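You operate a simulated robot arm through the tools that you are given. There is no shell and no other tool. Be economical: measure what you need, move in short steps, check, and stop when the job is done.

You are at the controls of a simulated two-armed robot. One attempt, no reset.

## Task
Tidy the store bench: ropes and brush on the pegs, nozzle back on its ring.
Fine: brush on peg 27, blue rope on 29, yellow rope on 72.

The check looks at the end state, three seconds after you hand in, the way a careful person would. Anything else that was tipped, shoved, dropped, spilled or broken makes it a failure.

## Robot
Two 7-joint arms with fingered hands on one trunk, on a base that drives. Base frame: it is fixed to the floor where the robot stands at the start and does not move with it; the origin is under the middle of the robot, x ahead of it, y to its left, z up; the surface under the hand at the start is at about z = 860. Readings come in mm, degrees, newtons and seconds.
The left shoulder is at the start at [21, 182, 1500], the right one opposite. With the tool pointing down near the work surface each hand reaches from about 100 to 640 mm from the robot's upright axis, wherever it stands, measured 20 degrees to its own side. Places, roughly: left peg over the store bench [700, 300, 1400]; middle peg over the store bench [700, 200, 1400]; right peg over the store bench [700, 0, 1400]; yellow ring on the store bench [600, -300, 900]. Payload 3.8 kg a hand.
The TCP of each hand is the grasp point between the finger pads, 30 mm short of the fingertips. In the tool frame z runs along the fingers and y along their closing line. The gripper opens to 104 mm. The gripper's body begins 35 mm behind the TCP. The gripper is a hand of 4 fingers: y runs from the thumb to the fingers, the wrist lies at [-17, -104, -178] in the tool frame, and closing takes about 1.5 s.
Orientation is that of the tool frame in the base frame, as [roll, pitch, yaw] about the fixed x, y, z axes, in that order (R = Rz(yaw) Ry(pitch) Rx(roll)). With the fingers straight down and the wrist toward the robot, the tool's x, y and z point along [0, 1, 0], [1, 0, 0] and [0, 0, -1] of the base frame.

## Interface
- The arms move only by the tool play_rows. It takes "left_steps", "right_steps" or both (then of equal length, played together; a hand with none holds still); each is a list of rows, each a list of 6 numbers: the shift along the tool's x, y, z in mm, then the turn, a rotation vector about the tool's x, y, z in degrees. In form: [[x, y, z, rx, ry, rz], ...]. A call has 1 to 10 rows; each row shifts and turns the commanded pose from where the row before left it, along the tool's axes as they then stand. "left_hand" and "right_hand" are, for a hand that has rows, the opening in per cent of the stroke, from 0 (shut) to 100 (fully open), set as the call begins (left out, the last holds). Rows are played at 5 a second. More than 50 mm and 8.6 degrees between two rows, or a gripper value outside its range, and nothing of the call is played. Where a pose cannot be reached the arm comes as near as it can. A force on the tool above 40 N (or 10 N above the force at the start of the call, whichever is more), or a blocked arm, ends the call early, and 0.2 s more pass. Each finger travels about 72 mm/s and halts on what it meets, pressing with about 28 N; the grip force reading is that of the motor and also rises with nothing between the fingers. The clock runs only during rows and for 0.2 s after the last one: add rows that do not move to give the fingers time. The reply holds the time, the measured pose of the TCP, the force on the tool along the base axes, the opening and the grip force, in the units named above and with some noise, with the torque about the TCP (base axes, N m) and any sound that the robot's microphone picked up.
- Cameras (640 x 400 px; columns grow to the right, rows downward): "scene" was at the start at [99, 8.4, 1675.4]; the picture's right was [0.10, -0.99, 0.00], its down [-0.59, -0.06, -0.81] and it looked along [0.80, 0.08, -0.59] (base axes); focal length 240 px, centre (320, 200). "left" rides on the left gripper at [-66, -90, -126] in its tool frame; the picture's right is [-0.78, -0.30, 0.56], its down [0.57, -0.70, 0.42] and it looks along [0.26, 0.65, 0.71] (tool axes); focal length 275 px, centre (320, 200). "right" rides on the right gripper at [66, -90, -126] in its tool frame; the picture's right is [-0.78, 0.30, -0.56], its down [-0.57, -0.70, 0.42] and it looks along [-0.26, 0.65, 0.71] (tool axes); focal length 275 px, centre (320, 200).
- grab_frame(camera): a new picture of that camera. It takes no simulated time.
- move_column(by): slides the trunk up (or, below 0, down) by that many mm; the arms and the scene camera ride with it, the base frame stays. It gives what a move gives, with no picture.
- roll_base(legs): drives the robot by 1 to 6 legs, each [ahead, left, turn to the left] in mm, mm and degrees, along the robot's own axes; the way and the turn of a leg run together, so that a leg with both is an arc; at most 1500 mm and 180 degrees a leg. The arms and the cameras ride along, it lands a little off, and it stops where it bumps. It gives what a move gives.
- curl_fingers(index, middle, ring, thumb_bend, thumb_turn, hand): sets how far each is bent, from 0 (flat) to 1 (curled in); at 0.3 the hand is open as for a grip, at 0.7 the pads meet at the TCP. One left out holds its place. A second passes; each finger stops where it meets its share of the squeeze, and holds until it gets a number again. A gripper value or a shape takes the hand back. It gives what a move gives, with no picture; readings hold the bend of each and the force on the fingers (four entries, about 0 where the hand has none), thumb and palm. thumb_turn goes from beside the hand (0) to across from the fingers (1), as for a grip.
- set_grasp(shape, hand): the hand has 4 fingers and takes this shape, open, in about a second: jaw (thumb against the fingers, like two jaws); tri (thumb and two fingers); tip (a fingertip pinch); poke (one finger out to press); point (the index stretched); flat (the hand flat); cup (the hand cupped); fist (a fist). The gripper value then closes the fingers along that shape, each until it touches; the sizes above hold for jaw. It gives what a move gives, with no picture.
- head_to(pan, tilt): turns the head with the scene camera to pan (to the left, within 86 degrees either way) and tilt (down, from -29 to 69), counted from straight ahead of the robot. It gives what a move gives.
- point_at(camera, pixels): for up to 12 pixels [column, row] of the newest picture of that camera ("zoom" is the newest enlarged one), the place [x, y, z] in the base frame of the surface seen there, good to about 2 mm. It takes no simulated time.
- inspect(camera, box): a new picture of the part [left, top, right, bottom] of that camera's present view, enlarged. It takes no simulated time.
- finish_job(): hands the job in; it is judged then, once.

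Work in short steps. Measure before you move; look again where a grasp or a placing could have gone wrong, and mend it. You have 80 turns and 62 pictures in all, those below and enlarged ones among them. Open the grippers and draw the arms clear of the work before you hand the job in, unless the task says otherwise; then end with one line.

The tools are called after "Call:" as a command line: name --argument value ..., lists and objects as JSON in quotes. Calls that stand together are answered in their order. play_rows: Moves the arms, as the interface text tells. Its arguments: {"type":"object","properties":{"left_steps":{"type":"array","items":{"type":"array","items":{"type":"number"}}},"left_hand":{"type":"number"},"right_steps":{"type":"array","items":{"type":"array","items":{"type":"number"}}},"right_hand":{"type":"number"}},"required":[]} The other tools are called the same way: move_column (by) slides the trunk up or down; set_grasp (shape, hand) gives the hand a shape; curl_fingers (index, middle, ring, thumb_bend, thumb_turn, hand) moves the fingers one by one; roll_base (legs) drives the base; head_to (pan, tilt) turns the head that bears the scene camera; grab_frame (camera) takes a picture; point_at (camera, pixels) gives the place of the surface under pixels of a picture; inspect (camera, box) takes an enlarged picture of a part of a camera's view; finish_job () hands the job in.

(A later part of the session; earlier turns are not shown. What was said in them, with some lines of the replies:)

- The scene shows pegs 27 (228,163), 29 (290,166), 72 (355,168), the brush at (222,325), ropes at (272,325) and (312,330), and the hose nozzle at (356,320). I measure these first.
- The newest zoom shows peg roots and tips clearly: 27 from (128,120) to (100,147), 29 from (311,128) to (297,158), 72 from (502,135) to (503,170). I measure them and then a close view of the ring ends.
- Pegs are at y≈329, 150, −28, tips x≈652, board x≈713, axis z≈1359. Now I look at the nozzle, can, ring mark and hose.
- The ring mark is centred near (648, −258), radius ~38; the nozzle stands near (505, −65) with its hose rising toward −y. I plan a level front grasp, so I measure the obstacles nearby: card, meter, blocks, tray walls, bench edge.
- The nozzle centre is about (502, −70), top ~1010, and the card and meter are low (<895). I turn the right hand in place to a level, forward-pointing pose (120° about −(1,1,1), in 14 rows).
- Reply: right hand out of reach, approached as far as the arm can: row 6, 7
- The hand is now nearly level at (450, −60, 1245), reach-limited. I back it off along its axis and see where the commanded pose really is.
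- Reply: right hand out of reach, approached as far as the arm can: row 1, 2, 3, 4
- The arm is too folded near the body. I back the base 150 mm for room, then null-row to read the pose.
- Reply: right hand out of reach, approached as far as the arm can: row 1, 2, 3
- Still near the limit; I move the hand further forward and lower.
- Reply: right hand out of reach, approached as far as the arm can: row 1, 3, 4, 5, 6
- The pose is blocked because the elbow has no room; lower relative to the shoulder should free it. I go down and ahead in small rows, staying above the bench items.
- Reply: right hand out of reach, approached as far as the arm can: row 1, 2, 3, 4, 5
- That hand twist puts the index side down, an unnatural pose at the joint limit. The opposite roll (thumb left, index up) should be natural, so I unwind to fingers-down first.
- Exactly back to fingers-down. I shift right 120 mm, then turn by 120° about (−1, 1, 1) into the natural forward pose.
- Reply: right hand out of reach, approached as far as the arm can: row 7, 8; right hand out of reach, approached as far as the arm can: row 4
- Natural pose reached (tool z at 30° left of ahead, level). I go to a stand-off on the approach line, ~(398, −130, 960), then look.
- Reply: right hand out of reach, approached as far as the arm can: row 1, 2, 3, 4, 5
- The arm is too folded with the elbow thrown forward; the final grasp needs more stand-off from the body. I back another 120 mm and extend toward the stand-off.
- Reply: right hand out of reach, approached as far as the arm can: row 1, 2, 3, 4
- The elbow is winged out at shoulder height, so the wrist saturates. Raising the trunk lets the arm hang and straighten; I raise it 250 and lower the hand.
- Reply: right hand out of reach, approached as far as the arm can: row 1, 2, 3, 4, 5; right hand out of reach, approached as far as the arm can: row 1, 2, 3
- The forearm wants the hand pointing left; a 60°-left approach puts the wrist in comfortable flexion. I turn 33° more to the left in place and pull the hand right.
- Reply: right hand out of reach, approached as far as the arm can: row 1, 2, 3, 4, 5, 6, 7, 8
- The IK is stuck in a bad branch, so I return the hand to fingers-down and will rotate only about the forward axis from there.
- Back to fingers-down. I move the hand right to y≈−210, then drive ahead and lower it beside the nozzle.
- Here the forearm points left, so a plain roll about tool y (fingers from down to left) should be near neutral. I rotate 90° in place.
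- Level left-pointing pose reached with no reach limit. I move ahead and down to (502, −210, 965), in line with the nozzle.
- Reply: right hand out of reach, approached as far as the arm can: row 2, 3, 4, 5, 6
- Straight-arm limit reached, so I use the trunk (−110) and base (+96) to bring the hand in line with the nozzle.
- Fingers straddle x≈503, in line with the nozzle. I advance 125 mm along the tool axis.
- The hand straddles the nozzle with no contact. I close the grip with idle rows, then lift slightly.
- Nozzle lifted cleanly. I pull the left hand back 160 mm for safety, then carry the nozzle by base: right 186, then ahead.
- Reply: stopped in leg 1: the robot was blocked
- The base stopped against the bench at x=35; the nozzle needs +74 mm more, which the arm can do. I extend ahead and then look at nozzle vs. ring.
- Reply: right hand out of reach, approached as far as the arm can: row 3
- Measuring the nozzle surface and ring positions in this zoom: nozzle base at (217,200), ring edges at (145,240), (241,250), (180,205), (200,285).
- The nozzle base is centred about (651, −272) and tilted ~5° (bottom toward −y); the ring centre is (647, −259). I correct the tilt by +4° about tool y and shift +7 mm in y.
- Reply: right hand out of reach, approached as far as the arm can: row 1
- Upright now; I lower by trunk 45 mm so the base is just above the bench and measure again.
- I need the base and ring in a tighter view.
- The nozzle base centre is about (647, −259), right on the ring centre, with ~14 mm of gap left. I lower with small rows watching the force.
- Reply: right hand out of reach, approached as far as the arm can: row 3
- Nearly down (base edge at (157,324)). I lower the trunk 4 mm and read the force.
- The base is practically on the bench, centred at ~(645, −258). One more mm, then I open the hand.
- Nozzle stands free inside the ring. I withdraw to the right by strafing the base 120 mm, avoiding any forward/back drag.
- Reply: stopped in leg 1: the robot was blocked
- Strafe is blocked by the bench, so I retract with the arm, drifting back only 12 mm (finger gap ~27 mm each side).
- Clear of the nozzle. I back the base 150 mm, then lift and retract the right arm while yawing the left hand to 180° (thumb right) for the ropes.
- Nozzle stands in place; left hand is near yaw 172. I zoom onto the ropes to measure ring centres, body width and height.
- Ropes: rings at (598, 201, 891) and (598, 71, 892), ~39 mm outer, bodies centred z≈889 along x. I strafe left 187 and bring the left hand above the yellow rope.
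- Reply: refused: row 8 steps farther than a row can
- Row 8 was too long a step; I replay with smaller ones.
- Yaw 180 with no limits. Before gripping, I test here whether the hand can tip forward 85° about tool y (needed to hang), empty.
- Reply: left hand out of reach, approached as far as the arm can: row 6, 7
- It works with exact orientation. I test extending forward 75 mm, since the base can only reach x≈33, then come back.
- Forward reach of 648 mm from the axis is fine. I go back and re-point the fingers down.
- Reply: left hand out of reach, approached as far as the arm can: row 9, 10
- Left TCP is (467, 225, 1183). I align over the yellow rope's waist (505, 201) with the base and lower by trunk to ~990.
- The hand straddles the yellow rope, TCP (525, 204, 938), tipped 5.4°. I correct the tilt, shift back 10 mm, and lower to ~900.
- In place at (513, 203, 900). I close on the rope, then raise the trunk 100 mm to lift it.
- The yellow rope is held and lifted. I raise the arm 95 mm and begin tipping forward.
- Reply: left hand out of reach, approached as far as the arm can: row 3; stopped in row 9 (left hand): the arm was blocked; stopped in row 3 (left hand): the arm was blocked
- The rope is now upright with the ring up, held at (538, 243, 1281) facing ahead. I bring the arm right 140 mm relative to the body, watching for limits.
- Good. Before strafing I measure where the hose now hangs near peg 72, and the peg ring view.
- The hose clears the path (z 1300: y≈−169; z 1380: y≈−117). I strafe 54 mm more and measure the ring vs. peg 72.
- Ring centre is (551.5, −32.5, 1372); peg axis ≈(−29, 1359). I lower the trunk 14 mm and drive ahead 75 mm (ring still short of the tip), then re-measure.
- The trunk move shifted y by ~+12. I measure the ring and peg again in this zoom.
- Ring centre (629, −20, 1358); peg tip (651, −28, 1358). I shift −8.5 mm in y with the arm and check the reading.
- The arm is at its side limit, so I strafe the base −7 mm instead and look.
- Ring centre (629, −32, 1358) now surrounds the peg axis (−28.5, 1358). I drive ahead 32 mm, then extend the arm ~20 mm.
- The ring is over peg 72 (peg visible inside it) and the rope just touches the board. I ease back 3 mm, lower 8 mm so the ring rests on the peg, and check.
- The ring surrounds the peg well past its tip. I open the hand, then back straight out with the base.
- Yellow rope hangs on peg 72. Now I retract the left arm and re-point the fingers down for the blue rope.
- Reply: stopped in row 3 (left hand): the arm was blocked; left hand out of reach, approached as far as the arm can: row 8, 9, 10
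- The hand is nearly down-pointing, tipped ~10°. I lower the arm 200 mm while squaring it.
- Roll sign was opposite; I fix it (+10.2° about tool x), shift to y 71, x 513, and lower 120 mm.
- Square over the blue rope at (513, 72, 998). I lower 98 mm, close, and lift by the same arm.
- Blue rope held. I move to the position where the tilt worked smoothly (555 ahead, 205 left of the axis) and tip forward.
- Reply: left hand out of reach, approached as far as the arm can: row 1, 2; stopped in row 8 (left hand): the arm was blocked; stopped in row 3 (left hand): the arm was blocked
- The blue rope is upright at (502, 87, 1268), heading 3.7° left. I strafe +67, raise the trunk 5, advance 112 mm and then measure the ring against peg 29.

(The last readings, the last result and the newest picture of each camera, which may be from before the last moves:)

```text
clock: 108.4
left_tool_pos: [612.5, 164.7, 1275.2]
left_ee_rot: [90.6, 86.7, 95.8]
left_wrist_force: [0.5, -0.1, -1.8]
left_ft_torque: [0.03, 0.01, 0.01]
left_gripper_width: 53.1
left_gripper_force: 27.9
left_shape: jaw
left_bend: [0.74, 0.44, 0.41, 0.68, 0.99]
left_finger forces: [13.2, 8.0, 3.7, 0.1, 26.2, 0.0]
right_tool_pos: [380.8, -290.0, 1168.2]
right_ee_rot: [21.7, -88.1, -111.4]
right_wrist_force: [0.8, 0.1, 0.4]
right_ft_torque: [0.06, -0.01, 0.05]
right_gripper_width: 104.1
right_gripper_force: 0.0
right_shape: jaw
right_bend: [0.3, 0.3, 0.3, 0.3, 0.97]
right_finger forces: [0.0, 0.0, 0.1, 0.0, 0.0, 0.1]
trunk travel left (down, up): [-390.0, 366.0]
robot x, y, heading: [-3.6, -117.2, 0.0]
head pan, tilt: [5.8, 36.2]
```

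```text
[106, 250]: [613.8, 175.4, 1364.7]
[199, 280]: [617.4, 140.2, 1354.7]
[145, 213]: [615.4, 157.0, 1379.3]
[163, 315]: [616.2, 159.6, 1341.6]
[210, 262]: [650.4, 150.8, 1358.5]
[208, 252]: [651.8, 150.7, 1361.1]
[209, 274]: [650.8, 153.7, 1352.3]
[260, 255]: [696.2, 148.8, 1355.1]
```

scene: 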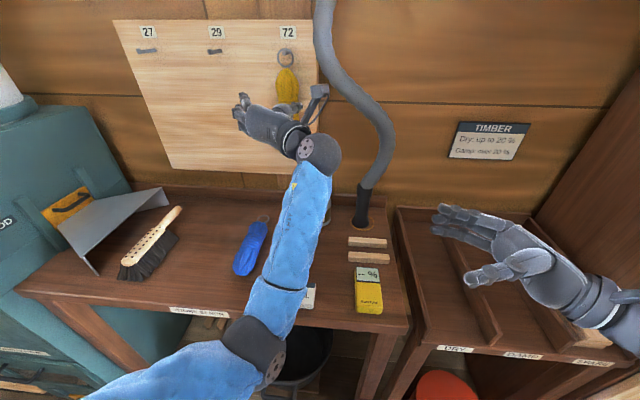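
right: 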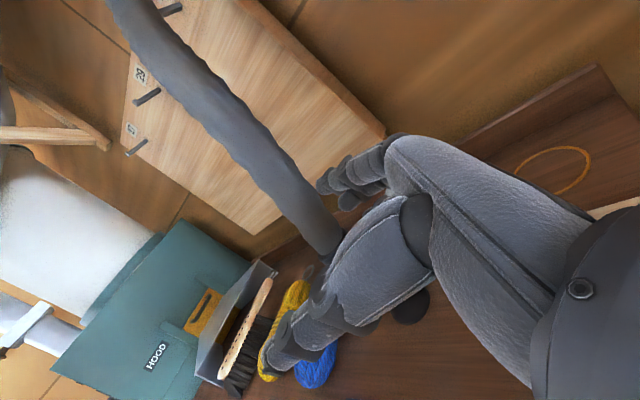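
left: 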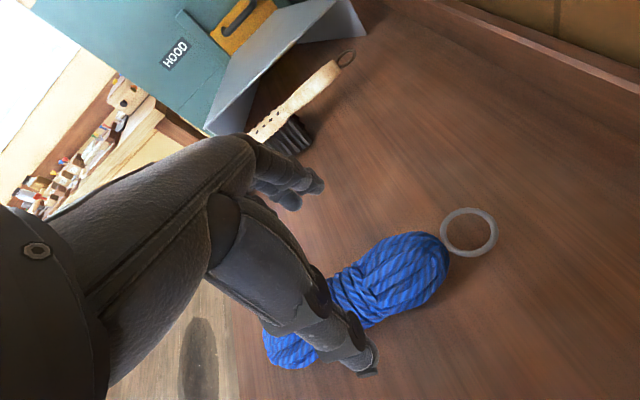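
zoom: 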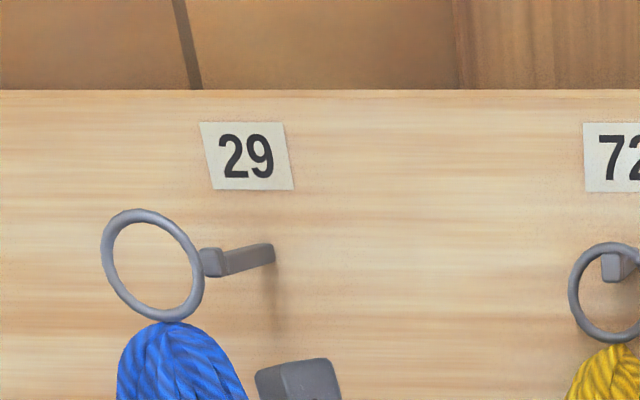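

Ring centre (615.5, 158, 1360); peg tip (651, 151, 1358). I strafe −8, go ahead 20, and recheck.

Call:
roll_base --legs '[[0, -8, 0], [18, 0, 0]]'

Call:
inspect --camera "scene" --box '[180, 0, 300, 90]'

Call:
point_at --camera "zoom" --pixels '[[320, 20]]'

```text
clock: 109.5
left_tool_pos: [629.9, 159.8, 1276.6]
left_ee_rot: [90.7, 86.7, 95.9]
left_wrist_force: [0.8, 1.0, -3.3]
left_ft_torque: [-0.03, -0.01, 0.04]
left_gripper_width: 53.0
left_gripper_force: 28.2
left_shape: jaw
left_bend: [0.74, 0.44, 0.41, 0.68, 0.99]
left_finger forces: [13.0, 7.9, 3.8, 0.0, 26.3, 0.1]
right_tool_pos: [399.3, -298.4, 1168.2]
right_ee_rot: [25.9, -88.0, -115.5]
right_wrist_force: [-0.7, 0.1, 0.3]
right_ft_torque: [0.01, 0.0, 0.0]
right_gripper_width: 104.1
right_gripper_force: 0.0
right_shape: jaw
right_bend: [0.3, 0.3, 0.3, 0.3, 0.97]
right_finger forces: [0.0, 0.0, 0.0, 0.0, 0.0, 0.1]
trunk travel left (down, up): [-390.0, 366.0]
robot x, y, heading: [12.9, -122.3, -0.2]
head pan, tilt: [5.8, 36.2]
```

```text
4.44 times, centred on (240, 45) of scene
```

zoom: 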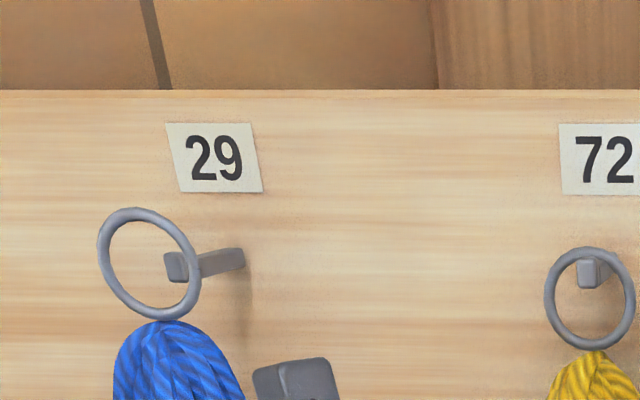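

```text
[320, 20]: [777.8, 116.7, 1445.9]
```

Ring ≈(633, 153, 1361), well around the peg axis. I drive ahead 17 mm and extend the arm until ring x≈678.

Call:
roll_base --legs '[[17, 0, 0]]'

Call:
play_rows --left_steps '[[0, -1, 7, 0, 0, 0], [0, -1, 7, 0, 0, 0], [0, -1, 7, 0, 0, 0], [0, 0, 6, 0, 0, 0]]'

Call:
inspect --camera "scene" --box '[180, 0, 300, 90]'

```text
clock: 110.3
left_tool_pos: [644.8, 160.0, 1276.7]
left_ee_rot: [87.5, 86.4, 92.8]
left_wrist_force: [-0.2, -0.5, -2.9]
left_ft_torque: [0.01, 0.0, 0.04]
left_gripper_width: 53.0
left_gripper_force: 28.3
left_shape: jaw
left_bend: [0.74, 0.44, 0.41, 0.68, 0.99]
left_finger forces: [13.1, 8.0, 3.8, 0.0, 26.3, 0.1]
right_tool_pos: [415.6, -297.9, 1168.7]
right_ee_rot: [25.1, -87.9, -114.8]
right_wrist_force: [0.4, 0.1, -0.1]
right_ft_torque: [0.05, 0.0, 0.04]
right_gripper_width: 103.7
right_gripper_force: 0.1
right_shape: jaw
right_bend: [0.3, 0.3, 0.3, 0.3, 0.97]
right_finger forces: [0.0, 0.0, 0.0, 0.0, 0.0, 0.0]
trunk travel left (down, up): [-390.0, 366.0]
robot x, y, heading: [32.3, -119.6, -0.2]
head pan, tilt: [5.8, 36.2]
```

```text
clock: 111.3
left_tool_pos: [671.0, 159.3, 1277.0]
left_ee_rot: [87.5, 86.3, 93.1]
left_wrist_force: [-1.8, -0.3, -1.9]
left_ft_torque: [0.02, 0.14, -0.02]
left_gripper_width: 53.4
left_gripper_force: 28.0
left_shape: jaw
left_bend: [0.74, 0.44, 0.4, 0.68, 1.0]
left_finger forces: [14.4, 7.9, 4.4, 0.0, 26.7, 0.0]
right_tool_pos: [413.3, -297.4, 1168.5]
right_ee_rot: [27.0, -87.9, -116.6]
right_wrist_force: [0.0, 0.5, -0.8]
right_ft_torque: [-0.01, -0.01, 0.0]
right_gripper_width: 104.1
right_gripper_force: 0.1
right_shape: jaw
right_bend: [0.3, 0.3, 0.3, 0.3, 0.97]
right_finger forces: [0.0, 0.0, 0.0, 0.1, 0.1, 0.1]
trunk travel left (down, up): [-390.0, 366.0]
robot x, y, heading: [27.8, -121.5, -0.5]
head pan, tilt: [5.8, 36.2]
```

```text
4.44 times, centred on (240, 45) of scene
```

zoom: 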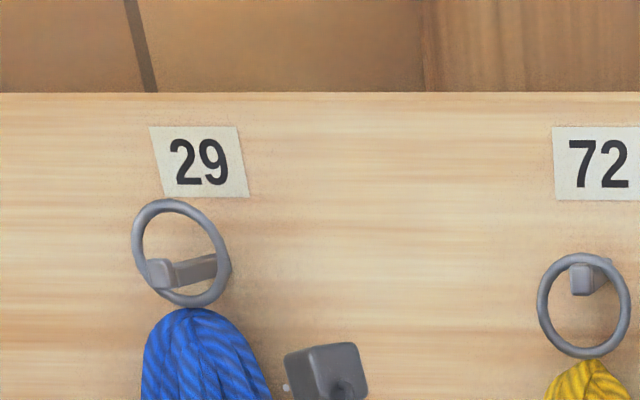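

The peg passes through the ring. I ease back a bit, lower 9 mm, then release and back the base straight out.

Call:
play_rows --left_steps '[[0, 0, -3, 0, 0, 0], [5, 0, 0, 0, 0, 0], [5, 0, 0, 0, 0, 0], [0, 0, 0, 0, 0, 0]]'

Call:
play_rows --left_steps '[[0, 0, 0, 0, 0, 0], [0, 0, 0, 0, 0, 0], [0, 0, 0, 0, 0, 0], [0, 0, 0, 0, 0, 0], [0, 0, 0, 0, 0, 0], [0, 0, 0, 0, 0, 0], [0, 0, 0, 0, 0, 0]]' --left_hand 100

Call:
roll_base --legs '[[-145, 0, 0]]'

Call:
grab_frame --camera "scene"

```text
clock: 112.3
left_tool_pos: [668.9, 163.0, 1275.6]
left_ee_rot: [76.3, 86.0, 82.2]
left_wrist_force: [-0.8, 0.6, -1.7]
left_ft_torque: [-0.03, 0.05, 0.0]
left_gripper_width: 53.3
left_gripper_force: 28.2
left_shape: jaw
left_bend: [0.74, 0.44, 0.4, 0.68, 0.99]
left_finger forces: [13.6, 7.9, 4.3, 0.1, 26.7, 0.0]
right_tool_pos: [413.8, -297.7, 1169.9]
right_ee_rot: [28.4, -88.0, -118.0]
right_wrist_force: [0.0, 0.2, 0.0]
right_ft_torque: [0.01, 0.0, 0.0]
right_gripper_width: 103.9
right_gripper_force: 0.1
right_shape: jaw
right_bend: [0.3, 0.3, 0.3, 0.3, 0.97]
right_finger forces: [0.1, 0.1, 0.1, 0.1, 0.0, 0.0]
trunk travel left (down, up): [-390.0, 366.0]
robot x, y, heading: [30.3, -126.5, -0.1]
head pan, tilt: [5.8, 36.2]
```

```text
clock: 113.9
left_tool_pos: [668.8, 162.6, 1272.7]
left_ee_rot: [79.9, 85.9, 85.7]
left_wrist_force: [0.1, 0.3, -0.1]
left_ft_torque: [0.05, 0.01, 0.02]
left_gripper_width: 104.0
left_gripper_force: 0.0
left_shape: jaw
left_bend: [0.3, 0.3, 0.3, 0.3, 0.97]
left_finger forces: [0.0, 0.0, 0.0, 0.1, 0.0, 0.0]
right_tool_pos: [412.8, -297.3, 1168.2]
right_ee_rot: [30.3, -88.0, -120.0]
right_wrist_force: [0.5, -0.5, -0.5]
right_ft_torque: [-0.03, 0.04, 0.0]
right_gripper_width: 103.8
right_gripper_force: 0.1
right_shape: jaw
right_bend: [0.3, 0.3, 0.3, 0.3, 0.97]
right_finger forces: [0.1, 0.0, 0.0, 0.1, 0.1, 0.1]
trunk travel left (down, up): [-390.0, 366.0]
robot x, y, heading: [25.8, -120.9, -0.3]
head pan, tilt: [5.8, 36.2]
```

```text
clock: 115.2
left_tool_pos: [520.3, 163.8, 1272.2]
left_ee_rot: [80.4, 85.9, 86.2]
left_wrist_force: [-0.5, 0.1, -0.2]
left_ft_torque: [0.02, 0.02, -0.05]
left_gripper_width: 103.8
left_gripper_force: 0.0
left_shape: jaw
left_bend: [0.3, 0.3, 0.3, 0.3, 0.97]
left_finger forces: [0.1, 0.0, 0.0, 0.0, 0.0, 0.0]
right_tool_pos: [266.6, -296.9, 1169.4]
right_ee_rot: [31.6, -87.8, -121.3]
right_wrist_force: [-0.6, -0.2, -0.2]
right_ft_torque: [0.0, 0.02, -0.02]
right_gripper_width: 104.1
right_gripper_force: 0.1
right_shape: jaw
right_bend: [0.3, 0.3, 0.3, 0.3, 0.97]
right_finger forces: [0.1, 0.1, 0.1, 0.0, 0.0, 0.0]
trunk travel left (down, up): [-390.0, 366.0]
robot x, y, heading: [-115.7, -124.0, -0.3]
head pan, tilt: [5.8, 36.2]
```

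```text
13 pictures are left
```

scene: 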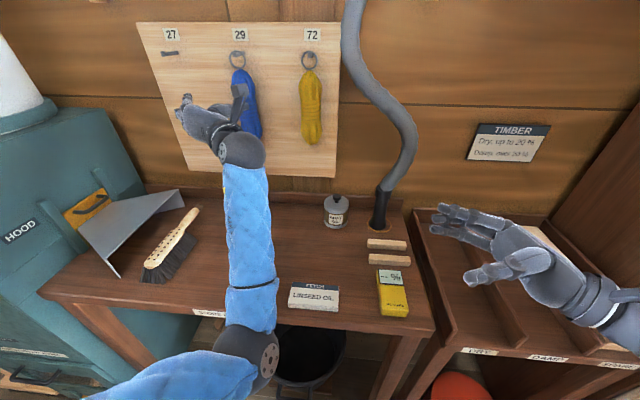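

Blue rope hangs on 29 and yellow on 72. Now I zoom onto the brush to measure its handle, ring and block.

Call:
inspect --camera "scene" --box '[135, 200, 215, 290]'

```text
4.44 times, centred on (175, 245) of scene
```

zoom: 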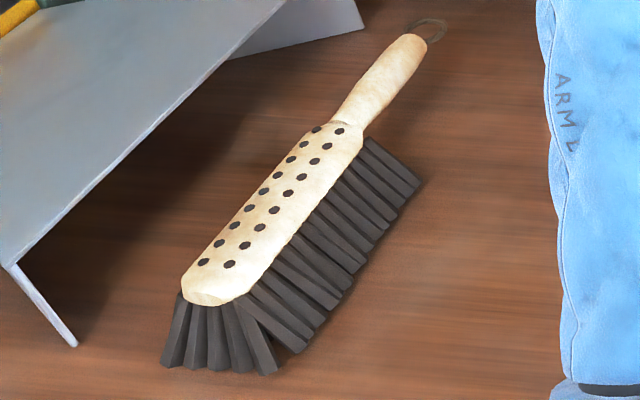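

Call:
point_at --camera "zoom" --pixels '[[408, 24], [445, 30], [427, 19], [432, 41], [415, 38], [385, 80], [372, 70], [345, 105], [260, 220], [205, 300], [400, 200], [270, 370]]'

Call:
point_at --camera "zoom" --pixels '[[395, 50], [404, 60], [365, 95], [350, 90], [373, 110], [240, 190], [290, 220], [220, 350], [60, 340], [340, 5], [230, 300], [320, 150]]'

```text
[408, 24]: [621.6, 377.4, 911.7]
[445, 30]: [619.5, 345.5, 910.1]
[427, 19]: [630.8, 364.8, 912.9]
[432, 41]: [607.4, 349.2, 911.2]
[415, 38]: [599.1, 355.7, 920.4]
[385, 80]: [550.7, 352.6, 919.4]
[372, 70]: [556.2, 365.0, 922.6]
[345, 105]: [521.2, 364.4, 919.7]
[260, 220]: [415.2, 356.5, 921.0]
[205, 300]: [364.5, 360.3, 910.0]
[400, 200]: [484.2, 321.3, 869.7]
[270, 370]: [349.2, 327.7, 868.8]
```

```text
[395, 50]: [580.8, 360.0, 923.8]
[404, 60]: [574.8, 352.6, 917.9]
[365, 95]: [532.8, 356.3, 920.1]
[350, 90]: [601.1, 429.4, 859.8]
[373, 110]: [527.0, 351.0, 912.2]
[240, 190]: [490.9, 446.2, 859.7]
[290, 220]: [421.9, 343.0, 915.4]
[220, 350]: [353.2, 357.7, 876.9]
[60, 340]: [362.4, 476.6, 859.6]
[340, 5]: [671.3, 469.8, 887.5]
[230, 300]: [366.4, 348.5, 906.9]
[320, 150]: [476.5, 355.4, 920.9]
```

The brush stands on its bristles (down), handle axis along x at y≈359, z≈910, ring at (618, 361, 911). I check the chute edge nearby, since my fingers open toward it.

Call:
point_at --camera "zoom" --pixels '[[283, 3], [240, 45], [200, 88], [150, 140], [100, 178], [12, 258], [345, 25], [250, 50], [265, 15]]'

Call:
play_rows --left_steps '[[0, 20, -17, 0, 0, 0], [0, 20, -17, 0, 0, 0]]'

Call:
play_rows --left_steps '[[0, 0, 0, 0, 8.55, 0], [0, 0, 0, 0, 8.55, 0], [0, 0, 0, 0, 8.55, 0], [0, 0, 0, 0, 8.55, 0], [0, 0, 0, 0, 8.55, 0], [0, 0, 0, 0, 8.55, 0], [0, 0, 0, 0, 8.55, 0], [0, 0, 0, 0, 8.55, 0], [0, 0, 0, 0, 8.55, 0], [0, 0, 0, 0, 8.55, 0]]'

Call:
play_rows --left_steps '[[0, 0, 40, 0, 0, 0], [0, 0, 40, 0, 0, 0], [0, 0, 40, 0, 0, 0], [0, 0, 40, 0, 0, 0]]'

```text
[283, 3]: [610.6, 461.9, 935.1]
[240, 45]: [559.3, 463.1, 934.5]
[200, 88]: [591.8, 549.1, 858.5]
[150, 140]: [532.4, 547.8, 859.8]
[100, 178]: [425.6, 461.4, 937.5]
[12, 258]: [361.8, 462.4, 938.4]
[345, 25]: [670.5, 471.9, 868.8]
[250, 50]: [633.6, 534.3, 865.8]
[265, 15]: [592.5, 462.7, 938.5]
```

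```text
clock: 115.8
left_tool_pos: [482.7, 208.6, 1287.3]
left_ee_rot: [68.4, 84.8, 75.2]
left_wrist_force: [-0.6, 0.3, 0.2]
left_ft_torque: [-0.02, -0.01, 0.01]
left_gripper_width: 103.8
left_gripper_force: 0.1
left_shape: jaw
left_bend: [0.3, 0.3, 0.3, 0.3, 0.97]
left_finger forces: [0.0, 0.0, 0.0, 0.0, 0.1, 0.0]
right_tool_pos: [267.9, -297.5, 1168.9]
right_ee_rot: [26.8, -88.0, -116.4]
right_wrist_force: [0.8, 0.4, -0.3]
right_ft_torque: [0.0, -0.01, -0.01]
right_gripper_width: 104.0
right_gripper_force: 0.0
right_shape: jaw
right_bend: [0.3, 0.3, 0.3, 0.3, 0.97]
right_finger forces: [0.1, 0.1, 0.0, 0.0, 0.0, 0.1]
trunk travel left (down, up): [-390.0, 366.0]
robot x, y, heading: [-116.6, -122.7, -0.5]
head pan, tilt: [5.8, 36.2]
```

```text
clock: 118.0
left_tool_pos: [484.1, 199.0, 1274.4]
left_ee_rot: [176.0, 4.8, -174.5]
left_wrist_force: [0.4, 0.1, 0.3]
left_ft_torque: [0.03, -0.01, 0.01]
left_gripper_width: 103.8
left_gripper_force: 0.0
left_shape: jaw
left_bend: [0.3, 0.3, 0.3, 0.3, 0.97]
left_finger forces: [0.1, 0.1, 0.0, 0.1, 0.0, 0.0]
right_tool_pos: [268.2, -298.2, 1169.3]
right_ee_rot: [29.1, -88.0, -118.7]
right_wrist_force: [0.1, -0.3, -0.3]
right_ft_torque: [0.01, 0.02, 0.0]
right_gripper_width: 103.9
right_gripper_force: 0.1
right_shape: jaw
right_bend: [0.3, 0.3, 0.3, 0.3, 0.97]
right_finger forces: [0.0, 0.0, 0.0, 0.0, 0.1, 0.0]
trunk travel left (down, up): [-390.0, 366.0]
robot x, y, heading: [-116.6, -124.9, -0.1]
head pan, tilt: [5.8, 36.2]
```

```text
clock: 119.0
left_tool_pos: [497.0, 212.2, 1114.2]
left_ee_rot: [175.9, 5.2, -174.5]
left_wrist_force: [-1.4, -0.6, -1.0]
left_ft_torque: [-0.01, 0.01, -0.01]
left_gripper_width: 103.5
left_gripper_force: 0.0
left_shape: jaw
left_bend: [0.3, 0.3, 0.3, 0.3, 0.97]
left_finger forces: [0.0, 0.0, 0.0, 0.0, 0.0, 0.0]
right_tool_pos: [267.8, -298.4, 1169.0]
right_ee_rot: [28.4, -87.9, -118.0]
right_wrist_force: [0.2, 0.4, -0.4]
right_ft_torque: [0.0, 0.02, 0.02]
right_gripper_width: 103.7
right_gripper_force: 0.2
right_shape: jaw
right_bend: [0.3, 0.3, 0.3, 0.3, 0.97]
right_finger forces: [0.0, 0.0, 0.0, 0.0, 0.1, 0.0]
trunk travel left (down, up): [-390.0, 366.0]
robot x, y, heading: [-115.6, -121.3, -0.1]
head pan, tilt: [5.8, 36.2]
```

Chute edge is at y=462 (z 937), leaving ~35 mm. I square the hand, then move base and arm so the TCP is above the handle at (553, 359).

Call:
play_rows --left_steps '[[0, 0, 0, 4.1, 5.2, 0], [0, -20, 0, 0, 0, 4.2], [0, -20, 0, 0, 0, 0], [0, 0, 0, 0, 0, 0]]' --left_hand 70

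Call:
roll_base --legs '[[0, 186, 0], [54, 0, 0]]'

```text
clock: 120.0
left_tool_pos: [501.3, 172.5, 1115.1]
left_ee_rot: [-179.8, -0.2, -178.6]
left_wrist_force: [1.3, -0.2, 0.0]
left_ft_torque: [-0.04, -0.02, -0.03]
left_gripper_width: 73.0
left_gripper_force: 0.0
left_shape: jaw
left_bend: [0.27, 0.37, 0.34, 0.56, 0.99]
left_finger forces: [0.1, 0.0, 0.0, 0.1, 0.1, 0.0]
right_tool_pos: [268.2, -297.1, 1168.6]
right_ee_rot: [31.4, -87.9, -121.1]
right_wrist_force: [0.0, -0.6, 0.3]
right_ft_torque: [-0.01, -0.01, -0.01]
right_gripper_width: 103.9
right_gripper_force: 0.1
right_shape: jaw
right_bend: [0.3, 0.3, 0.3, 0.3, 0.97]
right_finger forces: [0.0, 0.0, 0.1, 0.0, 0.1, 0.1]
trunk travel left (down, up): [-390.0, 366.0]
robot x, y, heading: [-115.3, -124.3, 0.0]
head pan, tilt: [5.8, 36.2]
```

```text
clock: 122.1
left_tool_pos: [557.5, 358.6, 1112.3]
left_ee_rot: [-179.9, -0.3, -178.7]
left_wrist_force: [0.4, 0.1, -0.2]
left_ft_torque: [-0.01, 0.04, -0.02]
left_gripper_width: 72.9
left_gripper_force: 0.0
left_shape: jaw
left_bend: [0.27, 0.37, 0.34, 0.56, 0.99]
left_finger forces: [0.0, 0.0, 0.0, 0.0, 0.0, 0.0]
right_tool_pos: [326.7, -112.2, 1167.5]
right_ee_rot: [23.7, -88.0, -113.3]
right_wrist_force: [0.1, 0.1, 0.3]
right_ft_torque: [0.01, 0.02, 0.01]
right_gripper_width: 103.8
right_gripper_force: 0.0
right_shape: jaw
right_bend: [0.3, 0.3, 0.3, 0.3, 0.97]
right_finger forces: [0.0, 0.0, 0.1, 0.0, 0.0, 0.1]
trunk travel left (down, up): [-390.0, 366.0]
robot x, y, heading: [-63.4, 65.3, -0.4]
head pan, tilt: [5.8, 36.2]
```

On target in xy: (557, 359, 1112). I lower 130 mm and check with the hand camera.

Call:
play_rows --left_steps '[[0, 0, 44, 0, 0, 0], [0, 0, 43, 0, 0, 0], [2, 1, 43, 0, 0, 0], [0, 0, 0, 0, 0, 0]]'

Call:
grab_frame --camera "left"

Call:
point_at --camera "left" --pixels '[[400, 250], [420, 240]]'

```text
clock: 123.1
left_tool_pos: [553.3, 359.1, 986.0]
left_ee_rot: [179.9, -0.1, -178.6]
left_wrist_force: [0.1, 0.1, -1.1]
left_ft_torque: [0.02, 0.01, 0.01]
left_gripper_width: 72.9
left_gripper_force: 0.1
left_shape: jaw
left_bend: [0.27, 0.37, 0.34, 0.56, 0.99]
left_finger forces: [0.0, 0.1, 0.0, 0.0, 0.0, 0.0]
right_tool_pos: [324.0, -111.7, 1169.9]
right_ee_rot: [28.7, -87.9, -118.4]
right_wrist_force: [-0.1, 0.1, -0.5]
right_ft_torque: [0.01, -0.02, 0.0]
right_gripper_width: 103.8
right_gripper_force: 0.1
right_shape: jaw
right_bend: [0.3, 0.3, 0.3, 0.3, 0.97]
right_finger forces: [0.1, 0.1, 0.0, 0.0, 0.0, 0.1]
trunk travel left (down, up): [-390.0, 366.0]
robot x, y, heading: [-55.2, 65.4, -0.3]
head pan, tilt: [5.8, 36.2]
```

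```text
11 pictures are left
```

left: 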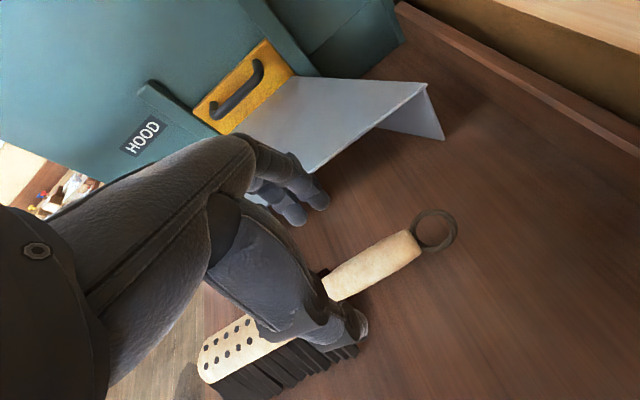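

```text
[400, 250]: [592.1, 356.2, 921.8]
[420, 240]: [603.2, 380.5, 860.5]
```

Aligned over the handle, fingers clear of the chute. I lower 73 mm and close on the handle.

Call:
play_rows --left_steps '[[0, 0, 25, 0, 0, 0], [0, 0, 25, 0, 0, 0], [0, 0, 23, 0, 0, 0], [0, 0, 0, 0, 0, 0]]'

Call:
play_rows --left_steps '[[0, 0, 0, 0, 0, 0], [0, 0, 0, 0, 0, 0], [0, 0, 0, 0, 0, 0], [0, 0, 0, 0, 0, 0], [0, 0, 0, 0, 0, 0], [0, 0, 0, 0, 0, 0], [0, 0, 0, 0, 0, 0], [0, 0, 0, 0, 0, 0]]' --left_hand 0

Call:
play_rows --left_steps '[[0, 0, -20, 0, 0, 0], [0, 0, -25, 0, 0, 0], [0, 0, -25, 0, 0, 0]]'

Call:
grab_frame --camera "left"

```text
clock: 124.1
left_tool_pos: [554.1, 359.1, 912.1]
left_ee_rot: [179.9, -0.2, -178.6]
left_wrist_force: [0.4, 0.9, 0.0]
left_ft_torque: [0.02, -0.02, 0.01]
left_gripper_width: 73.1
left_gripper_force: 0.0
left_shape: jaw
left_bend: [0.27, 0.37, 0.34, 0.56, 0.99]
left_finger forces: [0.1, 0.0, 0.0, 0.0, 0.0, 0.0]
right_tool_pos: [323.8, -111.1, 1168.5]
right_ee_rot: [27.9, -87.9, -117.6]
right_wrist_force: [0.4, 0.7, 0.3]
right_ft_torque: [-0.02, -0.02, 0.01]
right_gripper_width: 103.6
right_gripper_force: 0.1
right_shape: jaw
right_bend: [0.3, 0.3, 0.3, 0.3, 0.97]
right_finger forces: [0.0, 0.0, 0.0, 0.0, 0.0, 0.1]
trunk travel left (down, up): [-390.0, 366.0]
robot x, y, heading: [-61.6, 61.3, -0.1]
head pan, tilt: [5.8, 36.2]
```

```text
clock: 125.9
left_tool_pos: [553.8, 358.7, 911.5]
left_ee_rot: [-179.9, 0.0, -178.5]
left_wrist_force: [0.2, 0.9, -0.5]
left_ft_torque: [0.06, -0.01, -0.04]
left_gripper_width: 15.4
left_gripper_force: 28.0
left_shape: jaw
left_bend: [0.73, 0.72, 0.64, 0.78, 1.0]
left_finger forces: [14.0, 4.1, 2.6, 0.1, 19.5, 0.0]
right_tool_pos: [323.9, -111.6, 1169.4]
right_ee_rot: [27.4, -87.9, -117.2]
right_wrist_force: [0.0, 0.7, -0.5]
right_ft_torque: [-0.03, 0.02, 0.02]
right_gripper_width: 104.0
right_gripper_force: 0.1
right_shape: jaw
right_bend: [0.3, 0.3, 0.3, 0.3, 0.97]
right_finger forces: [0.0, 0.0, 0.0, 0.1, 0.0, 0.0]
trunk travel left (down, up): [-390.0, 366.0]
robot x, y, heading: [-61.2, 65.4, -0.1]
head pan, tilt: [5.8, 36.2]
```

```text
clock: 126.7
left_tool_pos: [553.7, 359.2, 983.1]
left_ee_rot: [-179.9, -0.2, -178.6]
left_wrist_force: [0.4, 0.1, -0.8]
left_ft_torque: [-0.02, -0.16, -0.01]
left_gripper_width: 16.1
left_gripper_force: 28.4
left_shape: jaw
left_bend: [0.74, 0.72, 0.71, 0.78, 1.0]
left_finger forces: [14.3, 4.0, 4.3, 0.1, 19.2, 0.1]
right_tool_pos: [324.0, -112.4, 1169.3]
right_ee_rot: [29.1, -88.0, -118.8]
right_wrist_force: [0.0, -0.4, 0.3]
right_ft_torque: [0.0, 0.0, -0.05]
right_gripper_width: 103.8
right_gripper_force: 0.1
right_shape: jaw
right_bend: [0.3, 0.3, 0.3, 0.3, 0.97]
right_finger forces: [0.1, 0.0, 0.0, 0.1, 0.1, 0.0]
trunk travel left (down, up): [-390.0, 366.0]
robot x, y, heading: [-64.4, 62.1, -0.3]
head pan, tilt: [5.8, 36.2]
```

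```text
10 pictures are left
```

left: 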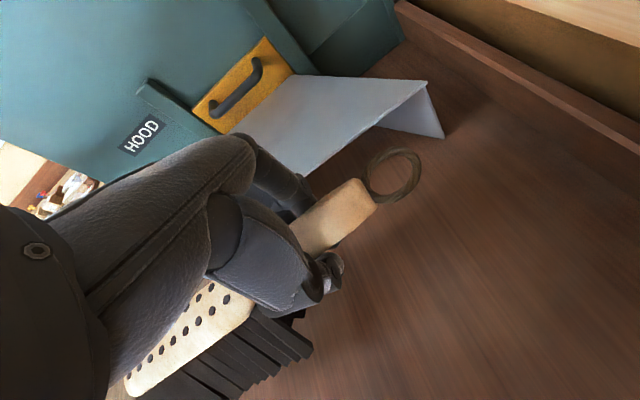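

Brush is held level with its ring ahead. I raise it and tip forward; for the brush I want about 72° so the bristles stay clear of the board.

Call:
play_rows --left_steps '[[0, -15, -35, 0, 0, 0], [15, -15, -35, 0, 0, 0], [15, -15, -35, 0, 0, 0], [0, 0, 0, 0, -8.2, 0], [0, 0, 0, 0, -8.2, 0], [0, 0, 0, 0, -8.2, 0], [0, 0, 0, 0, -8.2, 0], [0, 0, 0, 0, -8.2, 0], [0, 0, 0, 0, -8.2, 0], [0, 0, 0, 0, -8.2, 0]]'

Call:
play_rows --left_steps '[[0, 0, 0, 0, -7.3, 0], [0, 0, 0, 0, -7.3, 0]]'

```text
clock: 128.8
left_tool_pos: [544.7, 332.9, 1189.7]
left_ee_rot: [178.6, 61.5, -177.9]
left_wrist_force: [-0.2, -0.4, -1.8]
left_ft_torque: [0.02, -0.06, -0.03]
left_gripper_width: 16.0
left_gripper_force: 27.8
left_shape: jaw
left_bend: [0.74, 0.72, 0.66, 0.79, 1.0]
left_finger forces: [14.4, 3.3, 3.6, 0.0, 18.5, 0.0]
right_tool_pos: [323.9, -110.5, 1169.7]
right_ee_rot: [31.5, -87.9, -121.2]
right_wrist_force: [0.4, 0.5, 0.1]
right_ft_torque: [-0.01, -0.03, 0.02]
right_gripper_width: 104.1
right_gripper_force: 0.2
right_shape: jaw
right_bend: [0.3, 0.3, 0.3, 0.3, 0.97]
right_finger forces: [0.0, 0.0, 0.0, 0.1, 0.0, 0.0]
trunk travel left (down, up): [-390.0, 366.0]
robot x, y, heading: [-62.1, 62.8, -0.2]
head pan, tilt: [5.8, 36.2]
stopped in row 10 (left hand): the arm was blocked; the commanded pose is now the measured one
```

```text
clock: 129.6
left_tool_pos: [545.4, 352.0, 1251.7]
left_ee_rot: [166.9, 82.4, 172.1]
left_wrist_force: [-0.5, -0.2, -1.7]
left_ft_torque: [0.0, -0.01, 0.0]
left_gripper_width: 16.3
left_gripper_force: 27.8
left_shape: jaw
left_bend: [0.74, 0.72, 0.71, 0.79, 1.0]
left_finger forces: [14.7, 2.7, 2.7, 0.0, 17.7, 0.0]
right_tool_pos: [324.9, -111.8, 1168.2]
right_ee_rot: [30.6, -88.0, -120.3]
right_wrist_force: [0.0, -1.1, 0.3]
right_ft_torque: [-0.02, -0.01, 0.02]
right_gripper_width: 104.0
right_gripper_force: 0.0
right_shape: jaw
right_bend: [0.3, 0.3, 0.3, 0.3, 0.97]
right_finger forces: [0.0, 0.0, 0.0, 0.0, 0.1, 0.1]
trunk travel left (down, up): [-390.0, 366.0]
robot x, y, heading: [-61.5, 64.2, -0.1]
head pan, tilt: [5.8, 36.2]
stopped in row 2 (left hand): the arm was blocked; the commanded pose is now the measured one
```

Overshot to 82°; I tilt back 10° and look at the ring vs. peg 27.

Call:
play_rows --left_steps '[[0, 0, 0, 0, 5, 0], [0, 0, 0, 0, 5, 0], [0, 0, 0, 0, 0, 0]]'

Call:
inspect --camera "scene" --box '[130, 0, 290, 120]'

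```text
clock: 130.4
left_tool_pos: [543.3, 349.5, 1248.8]
left_ee_rot: [174.5, 72.1, 179.7]
left_wrist_force: [0.3, 0.0, -1.9]
left_ft_torque: [0.05, -0.02, -0.03]
left_gripper_width: 14.5
left_gripper_force: 27.8
left_shape: jaw
left_bend: [0.74, 0.72, 0.69, 0.82, 1.0]
left_finger forces: [8.5, 1.7, 3.1, 0.0, 13.0, 0.0]
right_tool_pos: [323.1, -111.6, 1168.9]
right_ee_rot: [29.3, -87.8, -119.0]
right_wrist_force: [0.1, -0.1, 1.0]
right_ft_torque: [-0.01, 0.03, -0.03]
right_gripper_width: 104.1
right_gripper_force: 0.1
right_shape: jaw
right_bend: [0.3, 0.3, 0.3, 0.3, 0.97]
right_finger forces: [0.0, 0.0, 0.0, 0.1, 0.0, 0.0]
trunk travel left (down, up): [-390.0, 366.0]
robot x, y, heading: [-61.7, 60.2, 0.0]
head pan, tilt: [5.8, 36.2]
```

```text
3.33 times, centred on (210, 60) of scene
5 turns are left
```

zoom: 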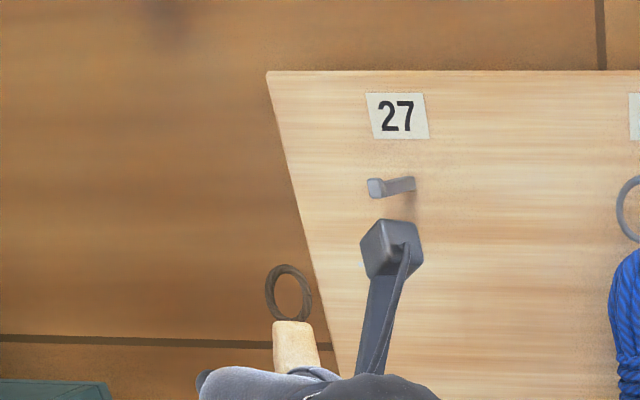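

Only 5 turns remain, so I combine steps: measure the ring at (289,293) in this zoom, then raise 49 mm, shift −20 in y and go ahead 45, and look.

Call:
point_at --camera "zoom" --pixels '[[268, 290], [310, 298], [286, 267], [293, 318], [271, 277], [306, 312], [295, 345], [375, 188]]'

Call:
move_column --by 49

Call:
roll_base --legs '[[0, -20, 0], [45, 0, 0]]'

Call:
inspect --camera "scene" --box '[120, 10, 280, 110]'

```text
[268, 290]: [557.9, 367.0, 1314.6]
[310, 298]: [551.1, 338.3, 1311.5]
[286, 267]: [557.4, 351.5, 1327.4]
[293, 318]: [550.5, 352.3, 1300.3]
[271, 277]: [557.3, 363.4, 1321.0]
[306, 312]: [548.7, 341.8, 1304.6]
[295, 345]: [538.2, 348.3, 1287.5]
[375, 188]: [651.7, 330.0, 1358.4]
```

```text
clock: 131.3
left_tool_pos: [545.5, 349.5, 1299.0]
left_ee_rot: [174.7, 72.2, 179.9]
left_wrist_force: [0.0, -0.9, -1.8]
left_ft_torque: [0.03, -0.06, -0.01]
left_gripper_width: 14.7
left_gripper_force: 28.3
left_shape: jaw
left_bend: [0.74, 0.72, 0.69, 0.82, 1.0]
left_finger forces: [8.5, 1.7, 3.1, 0.1, 13.1, 0.0]
right_tool_pos: [324.3, -112.5, 1217.7]
right_ee_rot: [28.8, -88.0, -118.4]
right_wrist_force: [-0.2, 0.2, 0.5]
right_ft_torque: [-0.02, 0.01, 0.02]
right_gripper_width: 103.9
right_gripper_force: 0.1
right_shape: jaw
right_bend: [0.3, 0.3, 0.3, 0.3, 0.97]
right_finger forces: [0.0, 0.0, 0.1, 0.1, 0.0, 0.0]
trunk travel left (down, up): [-439.0, 317.0]
robot x, y, heading: [-60.6, 65.6, -0.3]
head pan, tilt: [5.8, 36.2]
```

```text
clock: 132.6
left_tool_pos: [592.4, 328.5, 1296.8]
left_ee_rot: [174.4, 72.2, 179.7]
left_wrist_force: [1.2, 0.0, -2.3]
left_ft_torque: [-0.01, -0.06, 0.03]
left_gripper_width: 14.7
left_gripper_force: 27.9
left_shape: jaw
left_bend: [0.74, 0.72, 0.69, 0.82, 1.0]
left_finger forces: [8.5, 1.6, 3.3, 0.0, 13.1, 0.0]
right_tool_pos: [373.2, -133.4, 1216.8]
right_ee_rot: [27.0, -88.0, -116.8]
right_wrist_force: [0.4, -0.4, -0.5]
right_ft_torque: [0.01, 0.01, 0.05]
right_gripper_width: 104.1
right_gripper_force: 0.0
right_shape: jaw
right_bend: [0.3, 0.3, 0.3, 0.3, 0.97]
right_finger forces: [0.0, 0.1, 0.0, 0.0, 0.0, 0.0]
trunk travel left (down, up): [-439.0, 317.0]
robot x, y, heading: [-12.7, 44.1, -0.3]
head pan, tilt: [5.8, 36.2]
```

```text
4.00 times, centred on (200, 60) of scene
4 turns are left
```

zoom: 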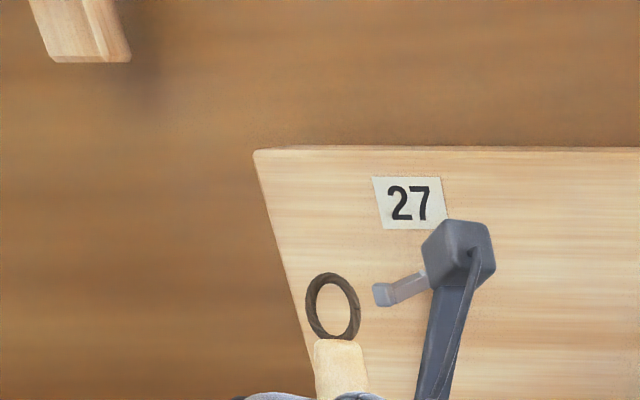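

Ring offset from the TCP is (+11, +3, +65), so it is now at ≈(603, 331, 1361); peg 27 tip is (652, 330, 1358). I tilt 5° more, correct −2 mm in y and z, drive 33 mm, extend the arm 34 mm horizontally, and look.

Call:
play_rows --left_steps '[[0, -2, 0, 0, 5, 0], [2, 0, 0.7, 0, 0, 0], [0, 0, 0, 0, 0, 0]]'

Call:
roll_base --legs '[[33, 0, 0]]'

Call:
play_rows --left_steps '[[-2.73, 0, 6.44, 0, 0, 0], [-2.73, 0, 6.44, 0, 0, 0], [-2.73, 0, 6.44, 0, 0, 0], [-2.73, 0, 6.44, 0, 0, 0], [-2.73, 0, 6.44, 0, 0, 0], [0, 0, 0, 0, 0, 0]]'

Call:
inspect --camera "scene" --box '[150, 20, 270, 110]'

```text
clock: 133.4
left_tool_pos: [589.6, 327.8, 1295.2]
left_ee_rot: [175.3, 67.2, -179.3]
left_wrist_force: [-0.8, -0.4, -2.6]
left_ft_torque: [-0.02, -0.04, 0.02]
left_gripper_width: 14.6
left_gripper_force: 27.6
left_shape: jaw
left_bend: [0.74, 0.72, 0.7, 0.82, 1.0]
left_finger forces: [8.4, 1.5, 3.3, 0.1, 13.1, 0.0]
right_tool_pos: [367.4, -131.2, 1217.9]
right_ee_rot: [29.1, -88.0, -118.7]
right_wrist_force: [0.5, -0.6, 0.3]
right_ft_torque: [0.0, -0.01, -0.01]
right_gripper_width: 103.7
right_gripper_force: 0.2
right_shape: jaw
right_bend: [0.3, 0.3, 0.3, 0.3, 0.97]
right_finger forces: [0.1, 0.0, 0.0, 0.0, 0.1, 0.0]
trunk travel left (down, up): [-439.0, 317.0]
robot x, y, heading: [-14.7, 43.0, -0.1]
head pan, tilt: [5.8, 36.2]
```

```text
clock: 134.4
left_tool_pos: [612.1, 327.5, 1295.3]
left_ee_rot: [175.5, 67.1, -179.1]
left_wrist_force: [0.6, 0.1, -0.8]
left_ft_torque: [0.0, -0.05, -0.02]
left_gripper_width: 14.7
left_gripper_force: 27.9
left_shape: jaw
left_bend: [0.74, 0.72, 0.7, 0.82, 1.0]
left_finger forces: [8.5, 1.6, 3.4, 0.1, 13.0, 0.1]
right_tool_pos: [393.1, -133.8, 1216.9]
right_ee_rot: [26.5, -88.0, -116.3]
right_wrist_force: [-0.4, 0.2, 0.6]
right_ft_torque: [-0.02, 0.0, -0.01]
right_gripper_width: 103.8
right_gripper_force: 0.0
right_shape: jaw
right_bend: [0.3, 0.3, 0.3, 0.3, 0.97]
right_finger forces: [0.0, 0.0, 0.0, 0.0, 0.0, 0.1]
trunk travel left (down, up): [-439.0, 317.0]
robot x, y, heading: [7.9, 41.0, 0.1]
head pan, tilt: [5.8, 36.2]
stopped in leg 1: the robot was blocked; the commanded pose is now the measured one
```

```text
clock: 135.8
left_tool_pos: [648.2, 329.5, 1296.7]
left_ee_rot: [175.8, 67.2, -178.8]
left_wrist_force: [0.2, -0.9, -1.9]
left_ft_torque: [0.03, -0.08, -0.01]
left_gripper_width: 14.7
left_gripper_force: 28.2
left_shape: jaw
left_bend: [0.74, 0.72, 0.7, 0.82, 1.0]
left_finger forces: [8.5, 1.5, 3.5, 0.1, 12.9, 0.0]
right_tool_pos: [392.5, -131.4, 1218.8]
right_ee_rot: [28.1, -87.9, -117.8]
right_wrist_force: [-0.1, -0.4, 1.1]
right_ft_torque: [-0.01, 0.0, 0.0]
right_gripper_width: 103.8
right_gripper_force: 0.1
right_shape: jaw
right_bend: [0.3, 0.3, 0.3, 0.3, 0.97]
right_finger forces: [0.1, 0.0, 0.0, 0.1, 0.0, 0.0]
trunk travel left (down, up): [-439.0, 317.0]
robot x, y, heading: [10.2, 41.9, -0.2]
head pan, tilt: [5.8, 36.2]
```

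```text
4.44 times, centred on (210, 65) of scene
3 turns are left
```

zoom: 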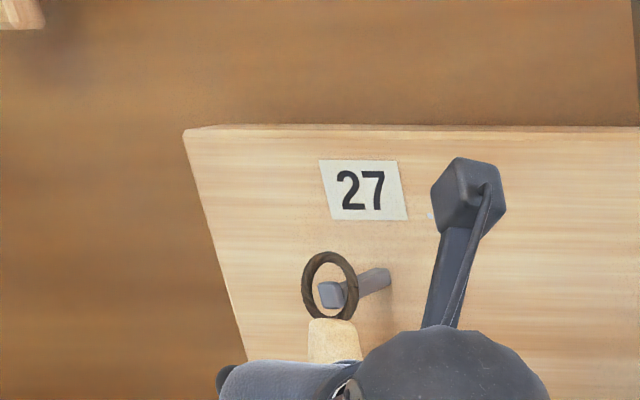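

The ring is around peg 27 with the tip showing through. I push 12 mm deeper, lower 6 mm, release, back straight out and check.

Call:
play_rows --left_steps '[[-2.4, 0, 5.6, 0, 0, 0], [-2.4, 0, 5.6, 0, 0, 0], [3.7, 0, 1.5, 0, 0, 0], [2.8, 0, 1.1, 0, 0, 0], [0, 0, 0, 0, 0, 0]]'

Call:
play_rows --left_steps '[[0, 0, 0, 0, 0, 0], [0, 0, 0, 0, 0, 0], [0, 0, 0, 0, 0, 0], [0, 0, 0, 0, 0, 0], [0, 0, 0, 0, 0, 0], [0, 0, 0, 0, 0, 0], [0, 0, 0, 0, 0, 0], [0, 0, 0, 0, 0, 0], [0, 0, 0, 0, 0, 0]]' --left_hand 100

Call:
roll_base --legs '[[-160, 0, 0]]'

Call:
grab_frame --camera "scene"

Call:
inspect --camera "scene" --box '[140, 20, 340, 160]'

```text
clock: 137.0
left_tool_pos: [661.1, 332.4, 1289.1]
left_ee_rot: [175.6, 67.2, -179.2]
left_wrist_force: [0.6, 0.3, -1.2]
left_ft_torque: [-0.01, -0.04, 0.01]
left_gripper_width: 14.6
left_gripper_force: 27.5
left_shape: jaw
left_bend: [0.74, 0.72, 0.7, 0.82, 1.0]
left_finger forces: [8.4, 1.5, 3.3, 0.0, 12.6, 0.0]
right_tool_pos: [392.8, -132.6, 1218.9]
right_ee_rot: [27.9, -87.8, -117.6]
right_wrist_force: [0.9, -0.1, 0.2]
right_ft_torque: [0.0, 0.01, -0.03]
right_gripper_width: 104.0
right_gripper_force: 0.0
right_shape: jaw
right_bend: [0.3, 0.3, 0.3, 0.3, 0.97]
right_finger forces: [0.0, 0.1, 0.0, 0.0, 0.0, 0.0]
trunk travel left (down, up): [-439.0, 317.0]
robot x, y, heading: [9.2, 40.9, -0.1]
head pan, tilt: [5.8, 36.2]
```

```text
clock: 139.0
left_tool_pos: [658.8, 331.7, 1288.1]
left_ee_rot: [175.6, 67.3, -179.0]
left_wrist_force: [0.4, 0.3, 0.6]
left_ft_torque: [-0.01, 0.0, -0.02]
left_gripper_width: 103.8
left_gripper_force: 0.1
left_shape: jaw
left_bend: [0.3, 0.3, 0.3, 0.3, 0.97]
left_finger forces: [0.1, 0.0, 0.0, 0.0, 0.1, 0.1]
right_tool_pos: [392.9, -133.0, 1218.0]
right_ee_rot: [27.1, -87.9, -116.8]
right_wrist_force: [0.3, 0.6, 0.7]
right_ft_torque: [-0.02, 0.02, -0.02]
right_gripper_width: 104.1
right_gripper_force: 0.1
right_shape: jaw
right_bend: [0.3, 0.3, 0.3, 0.3, 0.97]
right_finger forces: [0.0, 0.0, 0.0, 0.0, 0.0, 0.0]
trunk travel left (down, up): [-439.0, 317.0]
robot x, y, heading: [6.3, 43.9, -0.1]
head pan, tilt: [5.8, 36.2]
```

```text
clock: 140.4
left_tool_pos: [497.4, 332.0, 1290.4]
left_ee_rot: [175.5, 67.3, -179.2]
left_wrist_force: [-0.3, 0.4, 0.3]
left_ft_torque: [0.01, 0.01, 0.02]
left_gripper_width: 103.8
left_gripper_force: 0.0
left_shape: jaw
left_bend: [0.3, 0.3, 0.3, 0.3, 0.97]
left_finger forces: [0.0, 0.0, 0.1, 0.0, 0.1, 0.1]
right_tool_pos: [231.2, -131.4, 1219.3]
right_ee_rot: [29.1, -88.0, -118.8]
right_wrist_force: [0.2, -0.2, 0.6]
right_ft_torque: [0.02, 0.04, -0.03]
right_gripper_width: 104.0
right_gripper_force: 0.2
right_shape: jaw
right_bend: [0.3, 0.3, 0.3, 0.3, 0.97]
right_finger forces: [0.0, 0.0, 0.0, 0.0, 0.1, 0.1]
trunk travel left (down, up): [-439.0, 317.0]
robot x, y, heading: [-149.6, 42.0, 0.1]
head pan, tilt: [5.8, 36.2]
```

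```text
6 pictures are left
```

scene: 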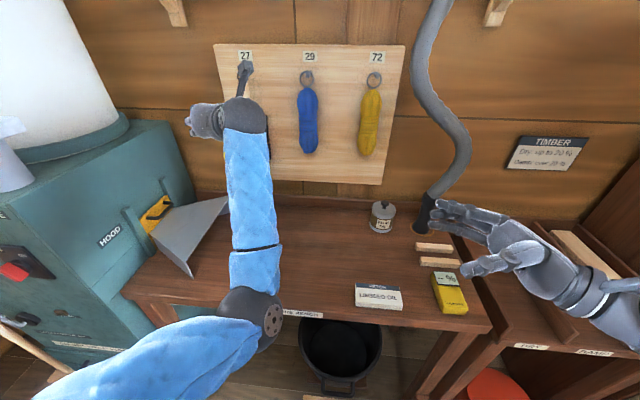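

```text
2.86 times, centred on (240, 90) of scene
2 turns are left
```

zoom: 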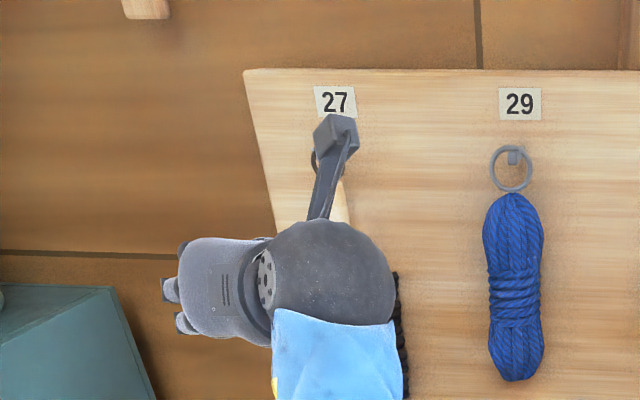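

Ropes hang on 29 and 72, and the brush hangs at peg 27 behind the forearm. I draw back another 110 mm for clearance and check once.

Call:
roll_base --legs '[[-110, 0, 0]]'

Call:
grab_frame --camera "left"

```text
clock: 141.6
left_tool_pos: [388.3, 332.4, 1289.3]
left_ee_rot: [175.5, 67.3, -179.2]
left_wrist_force: [-0.8, 0.2, -0.4]
left_ft_torque: [-0.03, 0.02, 0.01]
left_gripper_width: 103.6
left_gripper_force: 0.0
left_shape: jaw
left_bend: [0.3, 0.3, 0.3, 0.3, 0.97]
left_finger forces: [0.0, 0.0, 0.0, 0.0, 0.0, 0.0]
right_tool_pos: [120.0, -132.7, 1218.7]
right_ee_rot: [29.2, -88.0, -119.0]
right_wrist_force: [-0.5, 0.0, 0.1]
right_ft_torque: [0.01, 0.0, -0.03]
right_gripper_width: 104.2
right_gripper_force: 0.0
right_shape: jaw
right_bend: [0.3, 0.3, 0.3, 0.3, 0.97]
right_finger forces: [0.0, 0.0, 0.0, 0.1, 0.0, 0.0]
trunk travel left (down, up): [-439.0, 317.0]
robot x, y, heading: [-258.3, 42.4, -0.4]
head pan, tilt: [5.8, 36.2]
```

```text
4 pictures are left
1 turns are left
```

left: 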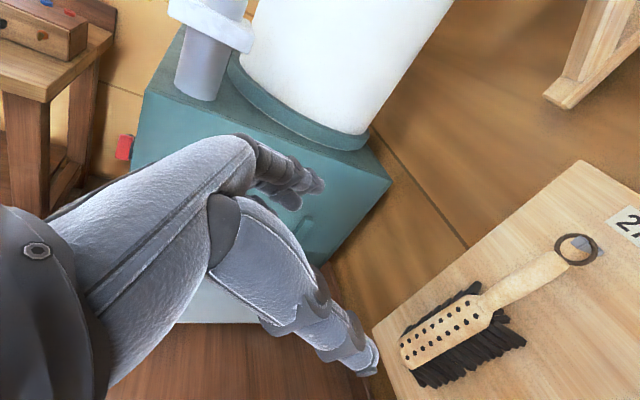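

The brush hangs on peg 27 with its ring over the peg. The ropes hang on 29 and 72, the nozzle stands in its ring, and both hands are open and clear, so I hand the job in.

Call:
finish_job

```text
The job is handed in.
```

The job is handed in: brush on peg 27, blue rope on 29, yellow rope on 72, nozzle standing inside its ring, and both hands open and drawn back.
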